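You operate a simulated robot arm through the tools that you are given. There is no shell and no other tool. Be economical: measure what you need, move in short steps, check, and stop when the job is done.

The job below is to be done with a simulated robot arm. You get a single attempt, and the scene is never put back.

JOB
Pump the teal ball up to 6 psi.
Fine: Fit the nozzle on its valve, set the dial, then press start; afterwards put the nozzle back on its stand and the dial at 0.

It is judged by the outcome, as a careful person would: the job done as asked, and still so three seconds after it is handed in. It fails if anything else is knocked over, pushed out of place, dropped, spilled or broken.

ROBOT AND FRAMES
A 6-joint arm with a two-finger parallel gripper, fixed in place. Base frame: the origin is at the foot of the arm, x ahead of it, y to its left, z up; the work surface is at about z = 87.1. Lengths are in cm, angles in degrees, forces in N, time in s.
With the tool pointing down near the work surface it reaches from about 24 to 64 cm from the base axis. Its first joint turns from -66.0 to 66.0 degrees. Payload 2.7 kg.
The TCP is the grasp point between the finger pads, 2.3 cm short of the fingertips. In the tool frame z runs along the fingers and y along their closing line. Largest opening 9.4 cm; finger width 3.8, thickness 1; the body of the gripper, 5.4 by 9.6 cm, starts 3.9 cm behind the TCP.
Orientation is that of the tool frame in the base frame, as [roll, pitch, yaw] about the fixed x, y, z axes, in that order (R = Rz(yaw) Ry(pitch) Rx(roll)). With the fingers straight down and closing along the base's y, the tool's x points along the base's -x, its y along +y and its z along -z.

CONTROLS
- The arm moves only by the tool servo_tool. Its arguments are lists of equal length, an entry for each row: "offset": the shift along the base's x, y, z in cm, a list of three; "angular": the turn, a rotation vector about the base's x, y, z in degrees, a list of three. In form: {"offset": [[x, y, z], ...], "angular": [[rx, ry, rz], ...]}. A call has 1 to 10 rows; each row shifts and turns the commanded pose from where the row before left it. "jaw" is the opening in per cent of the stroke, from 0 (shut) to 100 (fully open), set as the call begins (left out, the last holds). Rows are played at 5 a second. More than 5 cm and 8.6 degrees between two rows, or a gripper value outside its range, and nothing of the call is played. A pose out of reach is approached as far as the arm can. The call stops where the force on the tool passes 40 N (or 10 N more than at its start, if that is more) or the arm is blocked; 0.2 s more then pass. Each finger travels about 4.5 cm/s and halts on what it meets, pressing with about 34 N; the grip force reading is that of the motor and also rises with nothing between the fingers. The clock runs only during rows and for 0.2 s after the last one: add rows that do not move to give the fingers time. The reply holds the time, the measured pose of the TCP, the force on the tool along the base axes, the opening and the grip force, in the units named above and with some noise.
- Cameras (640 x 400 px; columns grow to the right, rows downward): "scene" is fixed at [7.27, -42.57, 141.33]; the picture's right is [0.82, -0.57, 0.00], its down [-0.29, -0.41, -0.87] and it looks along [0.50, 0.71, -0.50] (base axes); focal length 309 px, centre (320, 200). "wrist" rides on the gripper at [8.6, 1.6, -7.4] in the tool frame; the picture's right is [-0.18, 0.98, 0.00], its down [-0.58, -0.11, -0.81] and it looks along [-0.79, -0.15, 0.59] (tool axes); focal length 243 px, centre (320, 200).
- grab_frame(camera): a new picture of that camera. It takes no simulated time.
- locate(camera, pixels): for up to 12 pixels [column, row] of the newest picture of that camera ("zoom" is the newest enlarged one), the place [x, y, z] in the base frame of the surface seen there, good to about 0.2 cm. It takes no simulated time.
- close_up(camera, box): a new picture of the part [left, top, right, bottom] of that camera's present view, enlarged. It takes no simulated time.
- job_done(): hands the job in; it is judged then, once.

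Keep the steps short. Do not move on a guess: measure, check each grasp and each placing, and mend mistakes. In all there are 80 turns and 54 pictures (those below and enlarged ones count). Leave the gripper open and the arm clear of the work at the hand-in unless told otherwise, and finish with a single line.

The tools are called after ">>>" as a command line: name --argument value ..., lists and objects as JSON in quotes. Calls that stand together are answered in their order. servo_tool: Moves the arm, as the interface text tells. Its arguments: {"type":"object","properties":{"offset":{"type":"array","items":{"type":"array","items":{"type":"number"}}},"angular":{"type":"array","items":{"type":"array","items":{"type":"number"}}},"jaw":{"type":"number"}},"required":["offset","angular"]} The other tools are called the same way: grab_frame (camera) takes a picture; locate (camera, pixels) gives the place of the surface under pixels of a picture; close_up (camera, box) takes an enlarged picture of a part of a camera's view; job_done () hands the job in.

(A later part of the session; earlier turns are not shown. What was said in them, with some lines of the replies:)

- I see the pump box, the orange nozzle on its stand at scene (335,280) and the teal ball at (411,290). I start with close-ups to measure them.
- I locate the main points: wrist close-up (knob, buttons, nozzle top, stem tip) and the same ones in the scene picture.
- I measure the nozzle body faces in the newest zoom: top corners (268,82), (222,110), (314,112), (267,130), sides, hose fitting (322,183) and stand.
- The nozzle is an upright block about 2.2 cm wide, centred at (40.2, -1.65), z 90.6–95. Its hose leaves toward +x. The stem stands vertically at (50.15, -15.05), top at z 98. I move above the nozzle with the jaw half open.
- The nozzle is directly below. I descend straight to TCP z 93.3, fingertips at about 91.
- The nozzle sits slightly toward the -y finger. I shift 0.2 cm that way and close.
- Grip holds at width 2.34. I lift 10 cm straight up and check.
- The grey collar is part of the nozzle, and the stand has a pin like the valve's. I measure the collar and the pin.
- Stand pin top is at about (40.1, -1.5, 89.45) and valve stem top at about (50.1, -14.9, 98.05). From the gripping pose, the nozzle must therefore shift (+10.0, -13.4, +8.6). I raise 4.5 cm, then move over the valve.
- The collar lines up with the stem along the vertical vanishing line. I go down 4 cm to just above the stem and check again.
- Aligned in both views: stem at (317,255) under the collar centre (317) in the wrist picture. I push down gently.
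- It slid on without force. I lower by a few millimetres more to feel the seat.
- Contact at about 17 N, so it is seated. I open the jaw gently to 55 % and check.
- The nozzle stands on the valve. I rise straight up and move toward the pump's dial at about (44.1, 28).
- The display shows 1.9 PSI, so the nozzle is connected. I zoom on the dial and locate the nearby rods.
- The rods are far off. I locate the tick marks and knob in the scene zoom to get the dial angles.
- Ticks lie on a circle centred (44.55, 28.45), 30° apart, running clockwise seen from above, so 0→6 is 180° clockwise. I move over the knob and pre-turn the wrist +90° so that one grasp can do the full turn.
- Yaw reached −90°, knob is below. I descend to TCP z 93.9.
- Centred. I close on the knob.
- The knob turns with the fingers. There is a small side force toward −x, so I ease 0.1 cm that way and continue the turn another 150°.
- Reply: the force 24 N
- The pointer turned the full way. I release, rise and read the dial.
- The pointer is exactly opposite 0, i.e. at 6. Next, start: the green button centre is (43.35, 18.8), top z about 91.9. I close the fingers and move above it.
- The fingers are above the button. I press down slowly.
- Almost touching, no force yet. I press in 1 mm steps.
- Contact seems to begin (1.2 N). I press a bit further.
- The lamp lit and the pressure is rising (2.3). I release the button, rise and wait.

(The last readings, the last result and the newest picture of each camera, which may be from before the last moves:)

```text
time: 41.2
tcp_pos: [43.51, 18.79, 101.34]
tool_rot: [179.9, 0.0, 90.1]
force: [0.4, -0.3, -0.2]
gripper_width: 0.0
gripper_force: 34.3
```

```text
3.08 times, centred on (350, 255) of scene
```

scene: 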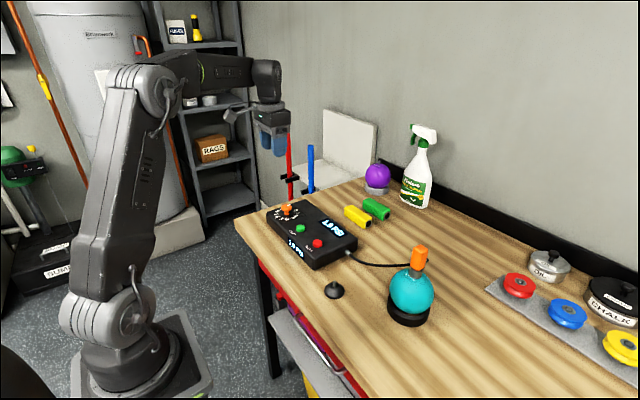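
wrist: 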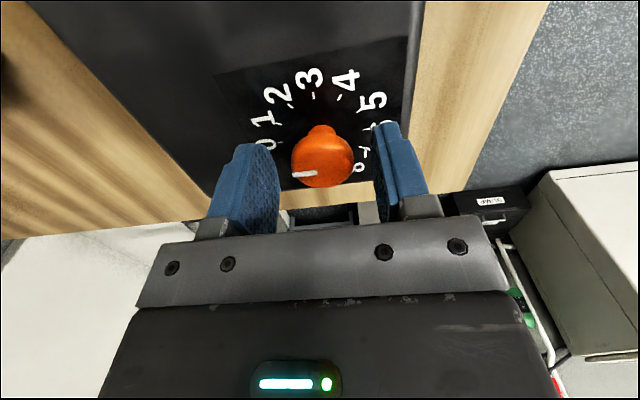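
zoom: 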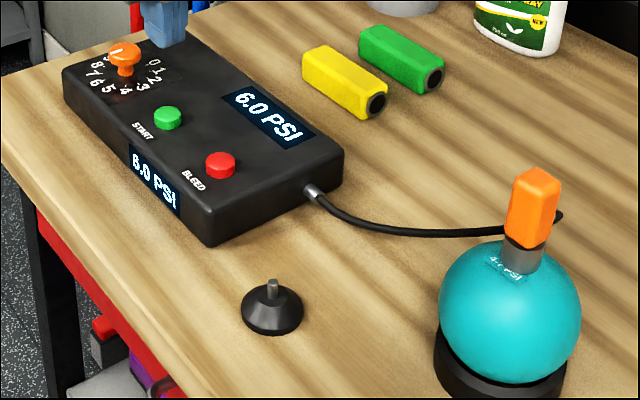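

The display reads 6.0 PSI and the pump has stopped. Next is returning the nozzle: I rise, turn the wrist back 90°, open to 55 % and go over the ball.

>>> servo_tool --offset '[[0, 0, 4], [0, 0, 4], [0, 0, 4], [0.5, -3, 0], [0.7, -4, 0], [0.8, -4, 0], [0.8, -4, 0], [0.8, -4, 0], [0.8, -4, 0], [0.8, -4, 0]]' --angular '[[0, 0, 8.2], [0, 0, 8.2], [0, 0, 8.2], [0, 0, 8.2], [0, 0, 8.2], [0, 0, 8.2], [0, 0, 8.2], [0, 0, 8.2], [0, 0, 8.2], [0, 0, 8.2]]' --jaw 55

>>> servo_tool --offset '[[0.8, -3.5, 0], [0.8, -3.4, 0], [0, 0, 0], [0, 0, 0]]' --angular '[[0, 0, 8], [0, 0, 0], [0, 0, 0], [0, 0, 0]]'

>>> close_up --camera "scene" --box '[380, 230, 460, 280]'

>>> grab_frame --camera "wrist"

```text
time: 43.4
tcp_pos: [48.75, -8.42, 113.27]
tool_rot: [179.9, 0.0, 172.0]
force: [0.0, -0.1, -0.3]
gripper_width: 5.19
gripper_force: 0.1
```

```text
time: 44.4
tcp_pos: [50.31, -15.1, 113.25]
tool_rot: [180.0, 0.0, 180.0]
force: [0.4, -0.9, 0.9]
gripper_width: 5.16
gripper_force: 0.1
```

```text
8.00 times, centred on (420, 255) of scene
```

zoom: 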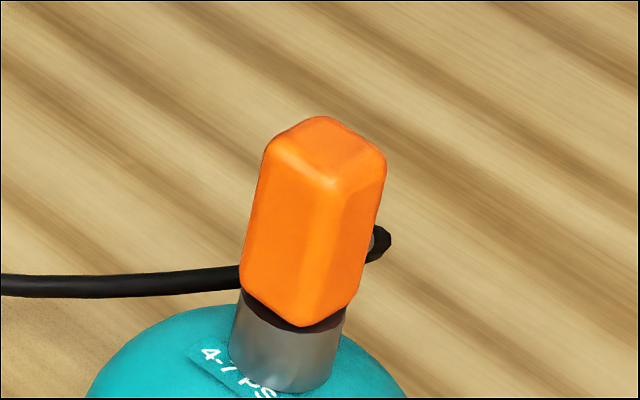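

```text
12 pictures are left
```

wrist: 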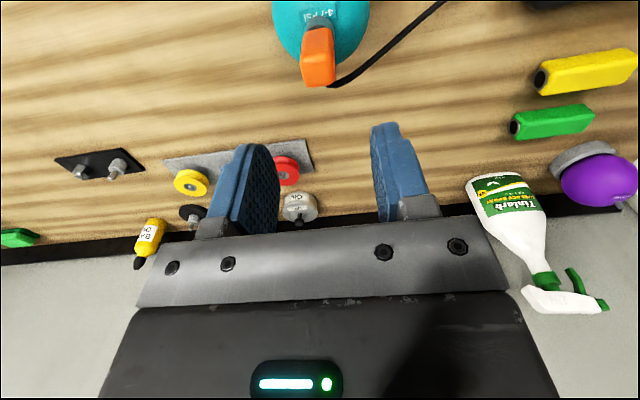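

I measure the nozzle's present place in the zoom: top centre (325,150), faces and collar.

>>> locate --camera "zoom" --pixels '[[325, 145], [275, 155], [375, 165], [322, 125], [320, 175], [260, 240], [295, 240], [330, 240], [360, 240], [285, 380], [285, 345], [285, 392]]'

```text
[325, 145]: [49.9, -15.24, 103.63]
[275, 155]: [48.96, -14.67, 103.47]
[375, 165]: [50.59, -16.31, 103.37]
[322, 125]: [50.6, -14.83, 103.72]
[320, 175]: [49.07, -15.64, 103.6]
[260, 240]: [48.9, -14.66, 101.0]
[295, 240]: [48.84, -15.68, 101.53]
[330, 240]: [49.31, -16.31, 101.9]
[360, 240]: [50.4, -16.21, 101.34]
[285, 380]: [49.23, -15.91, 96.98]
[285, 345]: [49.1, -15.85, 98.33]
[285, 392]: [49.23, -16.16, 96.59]
```

The nozzle still stands upright at about (50.0, -15.2), top 103.6, the same as when placed. I lower over it and grasp.

>>> servo_tool --offset '[[-0.05, -0.05, -3], [0, 0, -3], [0, 0, -2.5], [0, 0, -1.5], [0, 0, -1.05], [0, 0, 0], [0, 0, 0]]' --angular '[[0, 0, 0], [0, 0, 0], [0, 0, 0], [0, 0, 0], [0, 0, 0], [0, 0, 0], [0, 0, 0]]'

>>> servo_tool --offset '[[0, 0, 0], [0, 0, 0], [0, 0, 0], [0, 0, 0]]' --angular '[[0, 0, 0], [0, 0, 0], [0, 0, 0], [0, 0, 0]]' --jaw 0

>>> close_up --camera "scene" --box '[372, 230, 452, 290]'

```text
time: 46.0
tcp_pos: [50.05, -15.19, 102.35]
tool_rot: [-180.0, 0.0, 180.0]
force: [0.3, 0.0, 0.1]
gripper_width: 5.17
gripper_force: 0.0
```

```text
time: 47.0
tcp_pos: [50.04, -15.04, 102.38]
tool_rot: [179.9, 0.0, -180.0]
force: [-1.5, 0.9, 0.6]
gripper_width: 2.35
gripper_force: 33.6
```

```text
6.67 times, centred on (412, 260) of scene
```

zoom: 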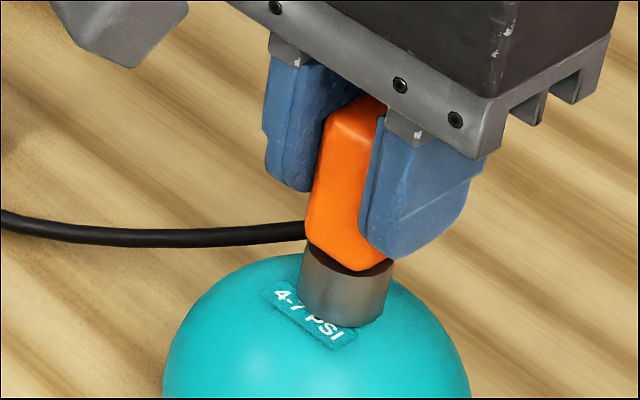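

Gripped. I lift slowly along the stem to check the ball stays put.

>>> servo_tool --offset '[[0, 0, 0.4], [0, 0, 0.5], [0, 0, 0.6], [0, 0, 1], [0, 0, 3], [0, 0, 0]]' --angular '[[0, 0, 0], [0, 0, 0], [0, 0, 0], [0, 0, 0], [0, 0, 0], [0, 0, 0]]'

>>> servo_tool --offset '[[-2, 2.68, 0], [-2, 2.68, 0], [-2, 2.68, 0], [-2, 2.68, 0], [-2, 2.68, 0], [0, 0, -3], [0, 0, -3], [0, 0, -2], [0, 0, 0], [0, 0, 0]]' --angular '[[0, 0, 0], [0, 0, 0], [0, 0, 0], [0, 0, 0], [0, 0, 0], [0, 0, 0], [0, 0, 0], [0, 0, 0], [0, 0, 0], [0, 0, 0]]'

>>> close_up --camera "scene" --box '[290, 230, 450, 330]'

```text
time: 48.4
tcp_pos: [50.08, -15.19, 107.89]
tool_rot: [-180.0, 0.0, -180.0]
force: [0.0, -0.5, -0.6]
gripper_width: 2.32
gripper_force: 34.3
```

```text
time: 50.6
tcp_pos: [39.83, -1.86, 99.9]
tool_rot: [-180.0, 0.0, 179.9]
force: [-0.5, -1.1, -0.3]
gripper_width: 2.32
gripper_force: 33.3
```

```text
4.00 times, centred on (370, 280) of scene
```

zoom: 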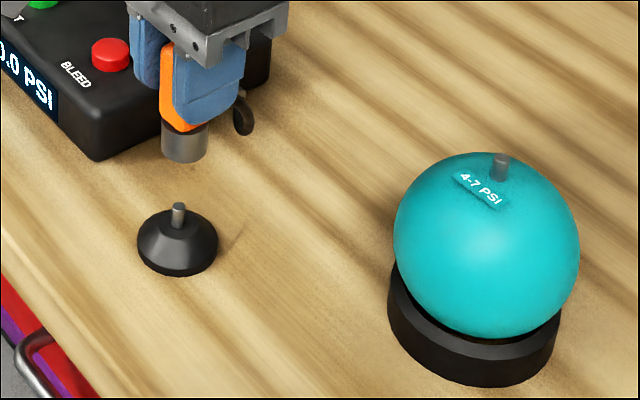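

The ball stayed in place and shows its stem free; the nozzle is near the stand. I go down to just above the pin and check alignment.

>>> servo_tool --offset '[[0, 0, -2.5], [0, 0, -1.5], [0, 0, -0.5], [0, 0, 0], [0, 0, 0]]' --angular '[[0, 0, 0], [0, 0, 0], [0, 0, 0], [0, 0, 0], [0, 0, 0]]'

>>> close_up --camera "scene" --box '[311, 265, 359, 295]'

>>> close_up --camera "wrist" --box '[260, 40, 380, 115]'

```text
time: 51.8
tcp_pos: [39.98, -1.81, 95.34]
tool_rot: [-180.0, -0.1, -179.9]
force: [-0.1, 0.3, -0.1]
gripper_width: 2.33
gripper_force: 33.8
```

```text
13.33 times, centred on (335, 280) of scene
```

zoom: 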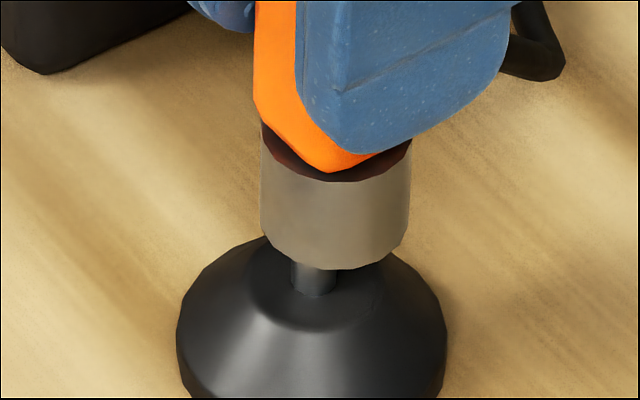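

```text
5.33 times, centred on (320, 78) of wrist
```

zoom: 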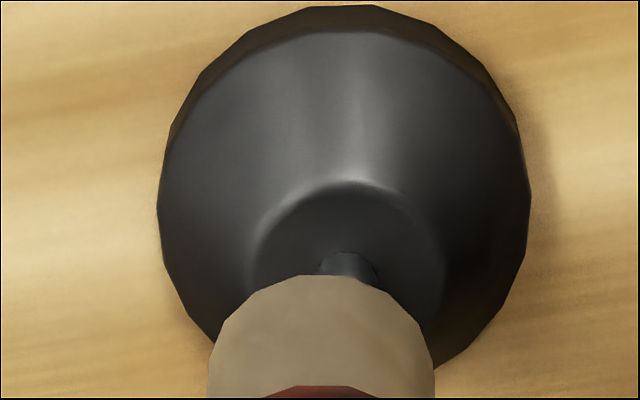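

Wrist view shows the pin at (347,265) while the collar centre is 321, so the pin lies about 0.3 cm to +y. The scene view also asks for about 0.15 cm toward −x. I correct and look again.

>>> servo_tool --offset '[[-0.13, 0.28, 0], [0, 0, 0]]' --angular '[[0, 0, 0], [0, 0, 0]]'

>>> close_up --camera "wrist" --box '[260, 40, 380, 115]'

>>> close_up --camera "scene" --box '[311, 265, 359, 295]'

>>> locate --camera "zoom" --pixels '[[275, 200], [300, 210], [330, 220], [360, 220], [390, 210], [320, 255], [350, 255], [312, 285]]'

```text
time: 52.4
tcp_pos: [39.92, -1.44, 95.34]
tool_rot: [-180.0, -0.1, -180.0]
force: [0.1, 1.3, 0.2]
gripper_width: 2.34
gripper_force: 33.9
```

```text
5.33 times, centred on (320, 78) of wrist
```

zoom: 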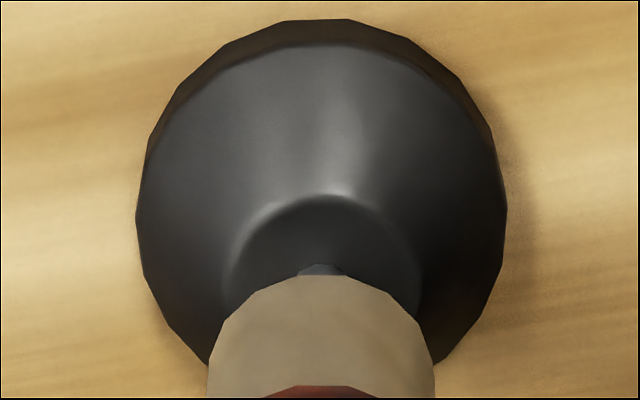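

```text
13.33 times, centred on (335, 280) of scene
```

zoom: 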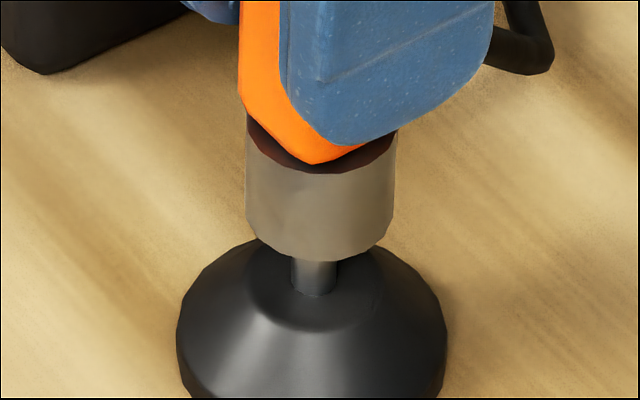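

```text
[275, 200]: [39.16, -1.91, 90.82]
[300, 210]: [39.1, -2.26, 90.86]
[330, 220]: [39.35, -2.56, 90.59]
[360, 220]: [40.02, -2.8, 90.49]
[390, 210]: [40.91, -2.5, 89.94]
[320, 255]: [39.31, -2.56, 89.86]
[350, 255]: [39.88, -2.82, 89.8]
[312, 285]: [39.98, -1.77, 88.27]
```

Now pin and collar coincide in both views. I lower slowly onto the pin.

>>> servo_tool --offset '[[0.05, 0, -0.4], [0, 0, -0.4], [0, 0, -0.3], [0, 0, -0.3], [0, 0, -0.15], [0, 0, 0]]' --angular '[[0, 0, 0], [0, 0, 0], [0, 0, 0], [0, 0, 0], [0, 0, 0], [0, 0, 0]]'

>>> servo_tool --offset '[[0, 0, -0.1], [0, 0, -0.1], [0, 0, 0]]' --angular '[[0, 0, 0], [0, 0, 0], [0, 0, 0]]'

```text
time: 53.8
tcp_pos: [40.06, -1.43, 93.8]
tool_rot: [180.0, 0.1, -180.0]
force: [-0.3, -0.1, -0.5]
gripper_width: 2.32
gripper_force: 34.3
```

```text
time: 54.6
tcp_pos: [40.03, -1.42, 93.66]
tool_rot: [-180.0, 0.0, -180.0]
force: [-0.2, -0.1, 0.3]
gripper_width: 2.33
gripper_force: 33.9
```

>>> servo_tool --offset '[[0, 0, -0.1], [0, 0, -0.05], [0, 0, 0]]' --angular '[[0, 0, 0], [0, 0, 0], [0, 0, 0]]'

>>> close_up --camera "scene" --box '[311, 265, 359, 295]'

```text
time: 55.4
tcp_pos: [39.97, -1.44, 93.64]
tool_rot: [180.0, 0.1, -179.9]
force: [-10.2, -0.9, 36.1]
gripper_width: 2.35
gripper_force: 34.1
```

```text
13.33 times, centred on (335, 280) of scene
```

zoom: 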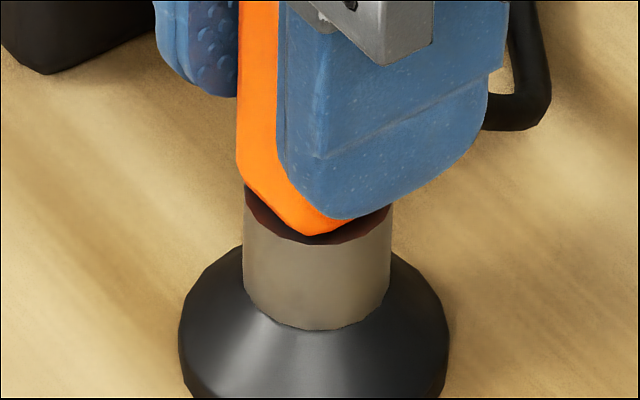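

Seated on the stand (36 N contact). I ease up 1 mm, open and rise straight up.

>>> servo_tool --offset '[[0, 0, 0.12], [0, 0, 0]]' --angular '[[0, 0, 0], [0, 0, 0]]'

>>> servo_tool --offset '[[0, 0, 0], [0, 0, 0], [0, 0, 0], [0, 0, 0], [0, 0, 2], [0, 0, 4], [0, 0, 4.5], [0, 0, 0]]' --angular '[[0, 0, 0], [0, 0, 0], [0, 0, 0], [0, 0, 0], [0, 0, 0], [0, 0, 0], [0, 0, 0], [0, 0, 0]]' --jaw 55

```text
time: 56.0
tcp_pos: [40.02, -1.4, 93.69]
tool_rot: [180.0, 0.1, 180.0]
force: [-7.3, -1.8, 32.3]
gripper_width: 2.32
gripper_force: 33.8
```

```text
time: 57.8
tcp_pos: [40.07, -1.3, 104.31]
tool_rot: [-180.0, -0.1, 180.0]
force: [-1.2, 0.6, 0.3]
gripper_width: 5.16
gripper_force: 0.0
```

The nozzle is released. Next is the dial: I move over the knob while turning the wrist −90°.

>>> servo_tool --offset '[[0.44, 2.98, 0], [0.44, 2.98, 0], [0.44, 2.98, 0], [0.44, 2.98, 0], [0.44, 2.98, 0], [0.44, 2.98, 0], [0.44, 2.98, 0], [0.44, 2.98, 0], [0.44, 2.98, 0], [0.44, 2.98, 0]]' --angular '[[0, 0, -8.2], [0, 0, -8.2], [0, 0, -8.2], [0, 0, -8.2], [0, 0, -8.2], [0, 0, -8.2], [0, 0, -8.2], [0, 0, -8.2], [0, 0, -8.2], [0, 0, -8.2]]'

>>> servo_tool --offset '[[0, 0, 0], [0, 0, 0], [0, 0, 0]]' --angular '[[0, 0, -8], [0, 0, 0], [0, 0, 0]]'

>>> close_up --camera "scene" --box '[250, 180, 450, 320]'

```text
time: 60.0
tcp_pos: [44.36, 28.45, 103.9]
tool_rot: [-180.0, 0.0, 97.9]
force: [-0.4, -0.2, -0.5]
gripper_width: 5.17
gripper_force: 0.0
```

```text
time: 60.8
tcp_pos: [44.23, 28.24, 104.08]
tool_rot: [-180.0, 0.0, 89.8]
force: [0.8, 0.1, -0.2]
gripper_width: 5.16
gripper_force: 0.0
```

```text
2.86 times, centred on (350, 250) of scene
```

zoom: 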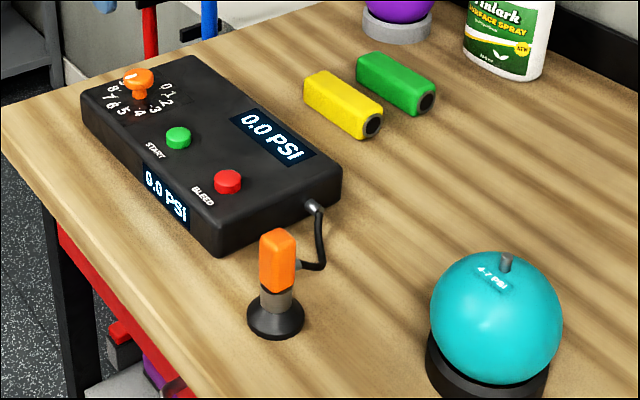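

The nozzle stands properly on its stand. I descend 10.1 cm to the knob and close.

>>> servo_tool --offset '[[0, 0.07, -3], [0, 0, -3], [0, 0, -2.3], [0, 0, -1.2], [0, 0, -0.6], [0, 0, 0], [0, 0, 0]]' --angular '[[0, 0, 0], [0, 0, 0], [0, 0, 0], [0, 0, 0], [0, 0, 0], [0, 0, 0], [0, 0, 0]]'

>>> servo_tool --offset '[[0, 0, 0], [0, 0, 0], [0, 0, 0]]' --angular '[[0, 0, 0], [0, 0, 0], [0, 0, 0]]' --jaw 0

```text
time: 62.4
tcp_pos: [44.47, 28.49, 94.0]
tool_rot: [-180.0, 0.0, 90.1]
force: [0.5, -0.2, 0.7]
gripper_width: 5.17
gripper_force: 0.1
```

```text
time: 63.2
tcp_pos: [44.59, 28.61, 94.13]
tool_rot: [179.9, 0.0, 89.9]
force: [11.5, 0.6, -4.1]
gripper_width: 3.15
gripper_force: 45.1
```

Gripped at 3.15. I turn +180° (anticlockwise) in three parts.

>>> servo_tool --offset '[[0.07, 0, 0], [0, 0, 0], [0, 0, 0], [0, 0, 0], [0, 0, 0], [0, 0, 0], [0, 0, 0], [0, 0, 0]]' --angular '[[0, 0, 7.5], [0, 0, 7.5], [0, 0, 7.5], [0, 0, 7.5], [0, 0, 7.5], [0, 0, 7.5], [0, 0, 7.5], [0, 0, 7.5]]'

>>> servo_tool --offset '[[0, 0, 0], [0, 0, 0], [0, 0, 0], [0, 0, 0], [0, 0, 0], [0, 0, 0], [0, 0, 0], [0, 0, 0]]' --angular '[[0, 0, 7.5], [0, 0, 7.5], [0, 0, 7.5], [0, 0, 7.5], [0, 0, 7.5], [0, 0, 7.5], [0, 0, 7.5], [0, 0, 7.5]]'

>>> servo_tool --offset '[[0, 0, 0], [0, 0, 0], [0, 0, 0], [0, 0, 0], [0, 0, 0], [0, 0, 0], [0, 0, 0], [0, 0, 0], [0, 0, 0]]' --angular '[[0, 0, 7.5], [0, 0, 7.5], [0, 0, 7.5], [0, 0, 7.5], [0, 0, 7.5], [0, 0, 7.5], [0, 0, 7.5], [0, 0, 7.5], [0, 0, 0]]'

```text
time: 65.0
tcp_pos: [44.53, 28.49, 94.01]
tool_rot: [179.9, 0.1, 150.1]
force: [10.0, 8.9, -3.2]
gripper_width: 3.13
gripper_force: 45.0
```

```text
time: 66.8
tcp_pos: [44.52, 28.43, 94.03]
tool_rot: [-180.0, 0.0, -149.9]
force: [6.6, 12.5, 2.1]
gripper_width: 3.17
gripper_force: 45.4
```

```text
time: 68.8
tcp_pos: [44.49, 28.4, 94.13]
tool_rot: [-179.9, 0.2, -89.9]
force: [7.5, 20.8, -4.0]
gripper_width: 3.17
gripper_force: 45.1
```

Turned back. I release, rise well clear and check.

>>> servo_tool --offset '[[0, 0, 0], [0, 0, 0], [0, 0, 0], [0, 0, 2], [0, 0, 4], [0, 0, 4.5], [0, 0, 4.5], [0, 0, 0]]' --angular '[[0, 0, 0], [0, 0, 0], [0, 0, 0], [0, 0, 0], [0, 0, 0], [0, 0, 0], [0, 0, 0], [0, 0, 0]]' --jaw 60

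>>> close_up --camera "scene" --box '[262, 195, 310, 225]'

>>> grab_frame --camera "scene"

```text
time: 70.6
tcp_pos: [44.45, 28.41, 108.95]
tool_rot: [180.0, 0.0, -90.0]
force: [0.3, 0.3, -0.5]
gripper_width: 5.68
gripper_force: 0.0
```

```text
13.33 times, centred on (286, 210) of scene
```

zoom: 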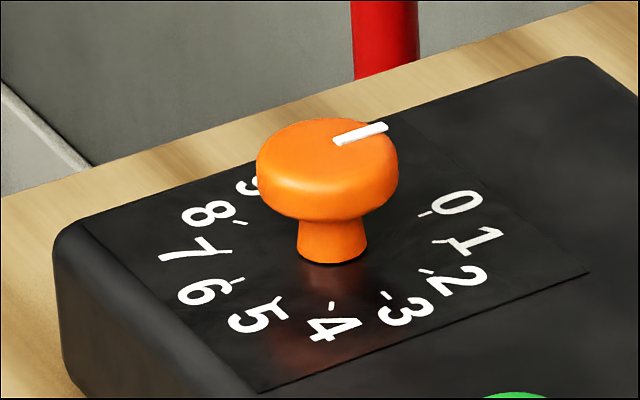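

```text
2 pictures are left
```

scene: 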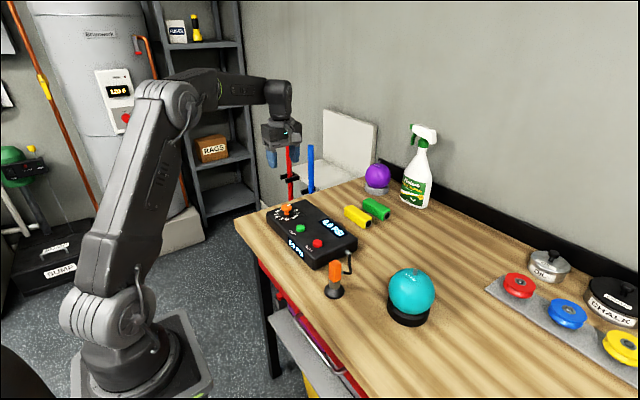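

The pointer is back at 0 exactly as at the start, the nozzle is on its stand, the ball is in its ring, and the arm is clear with the gripper open. I hand it in.

>>> job_done

```text
The job is handed in.
```

The teal ball was pumped to 6.0 psi by the pump's display, the nozzle is back on its stand, and the dial is at 0.
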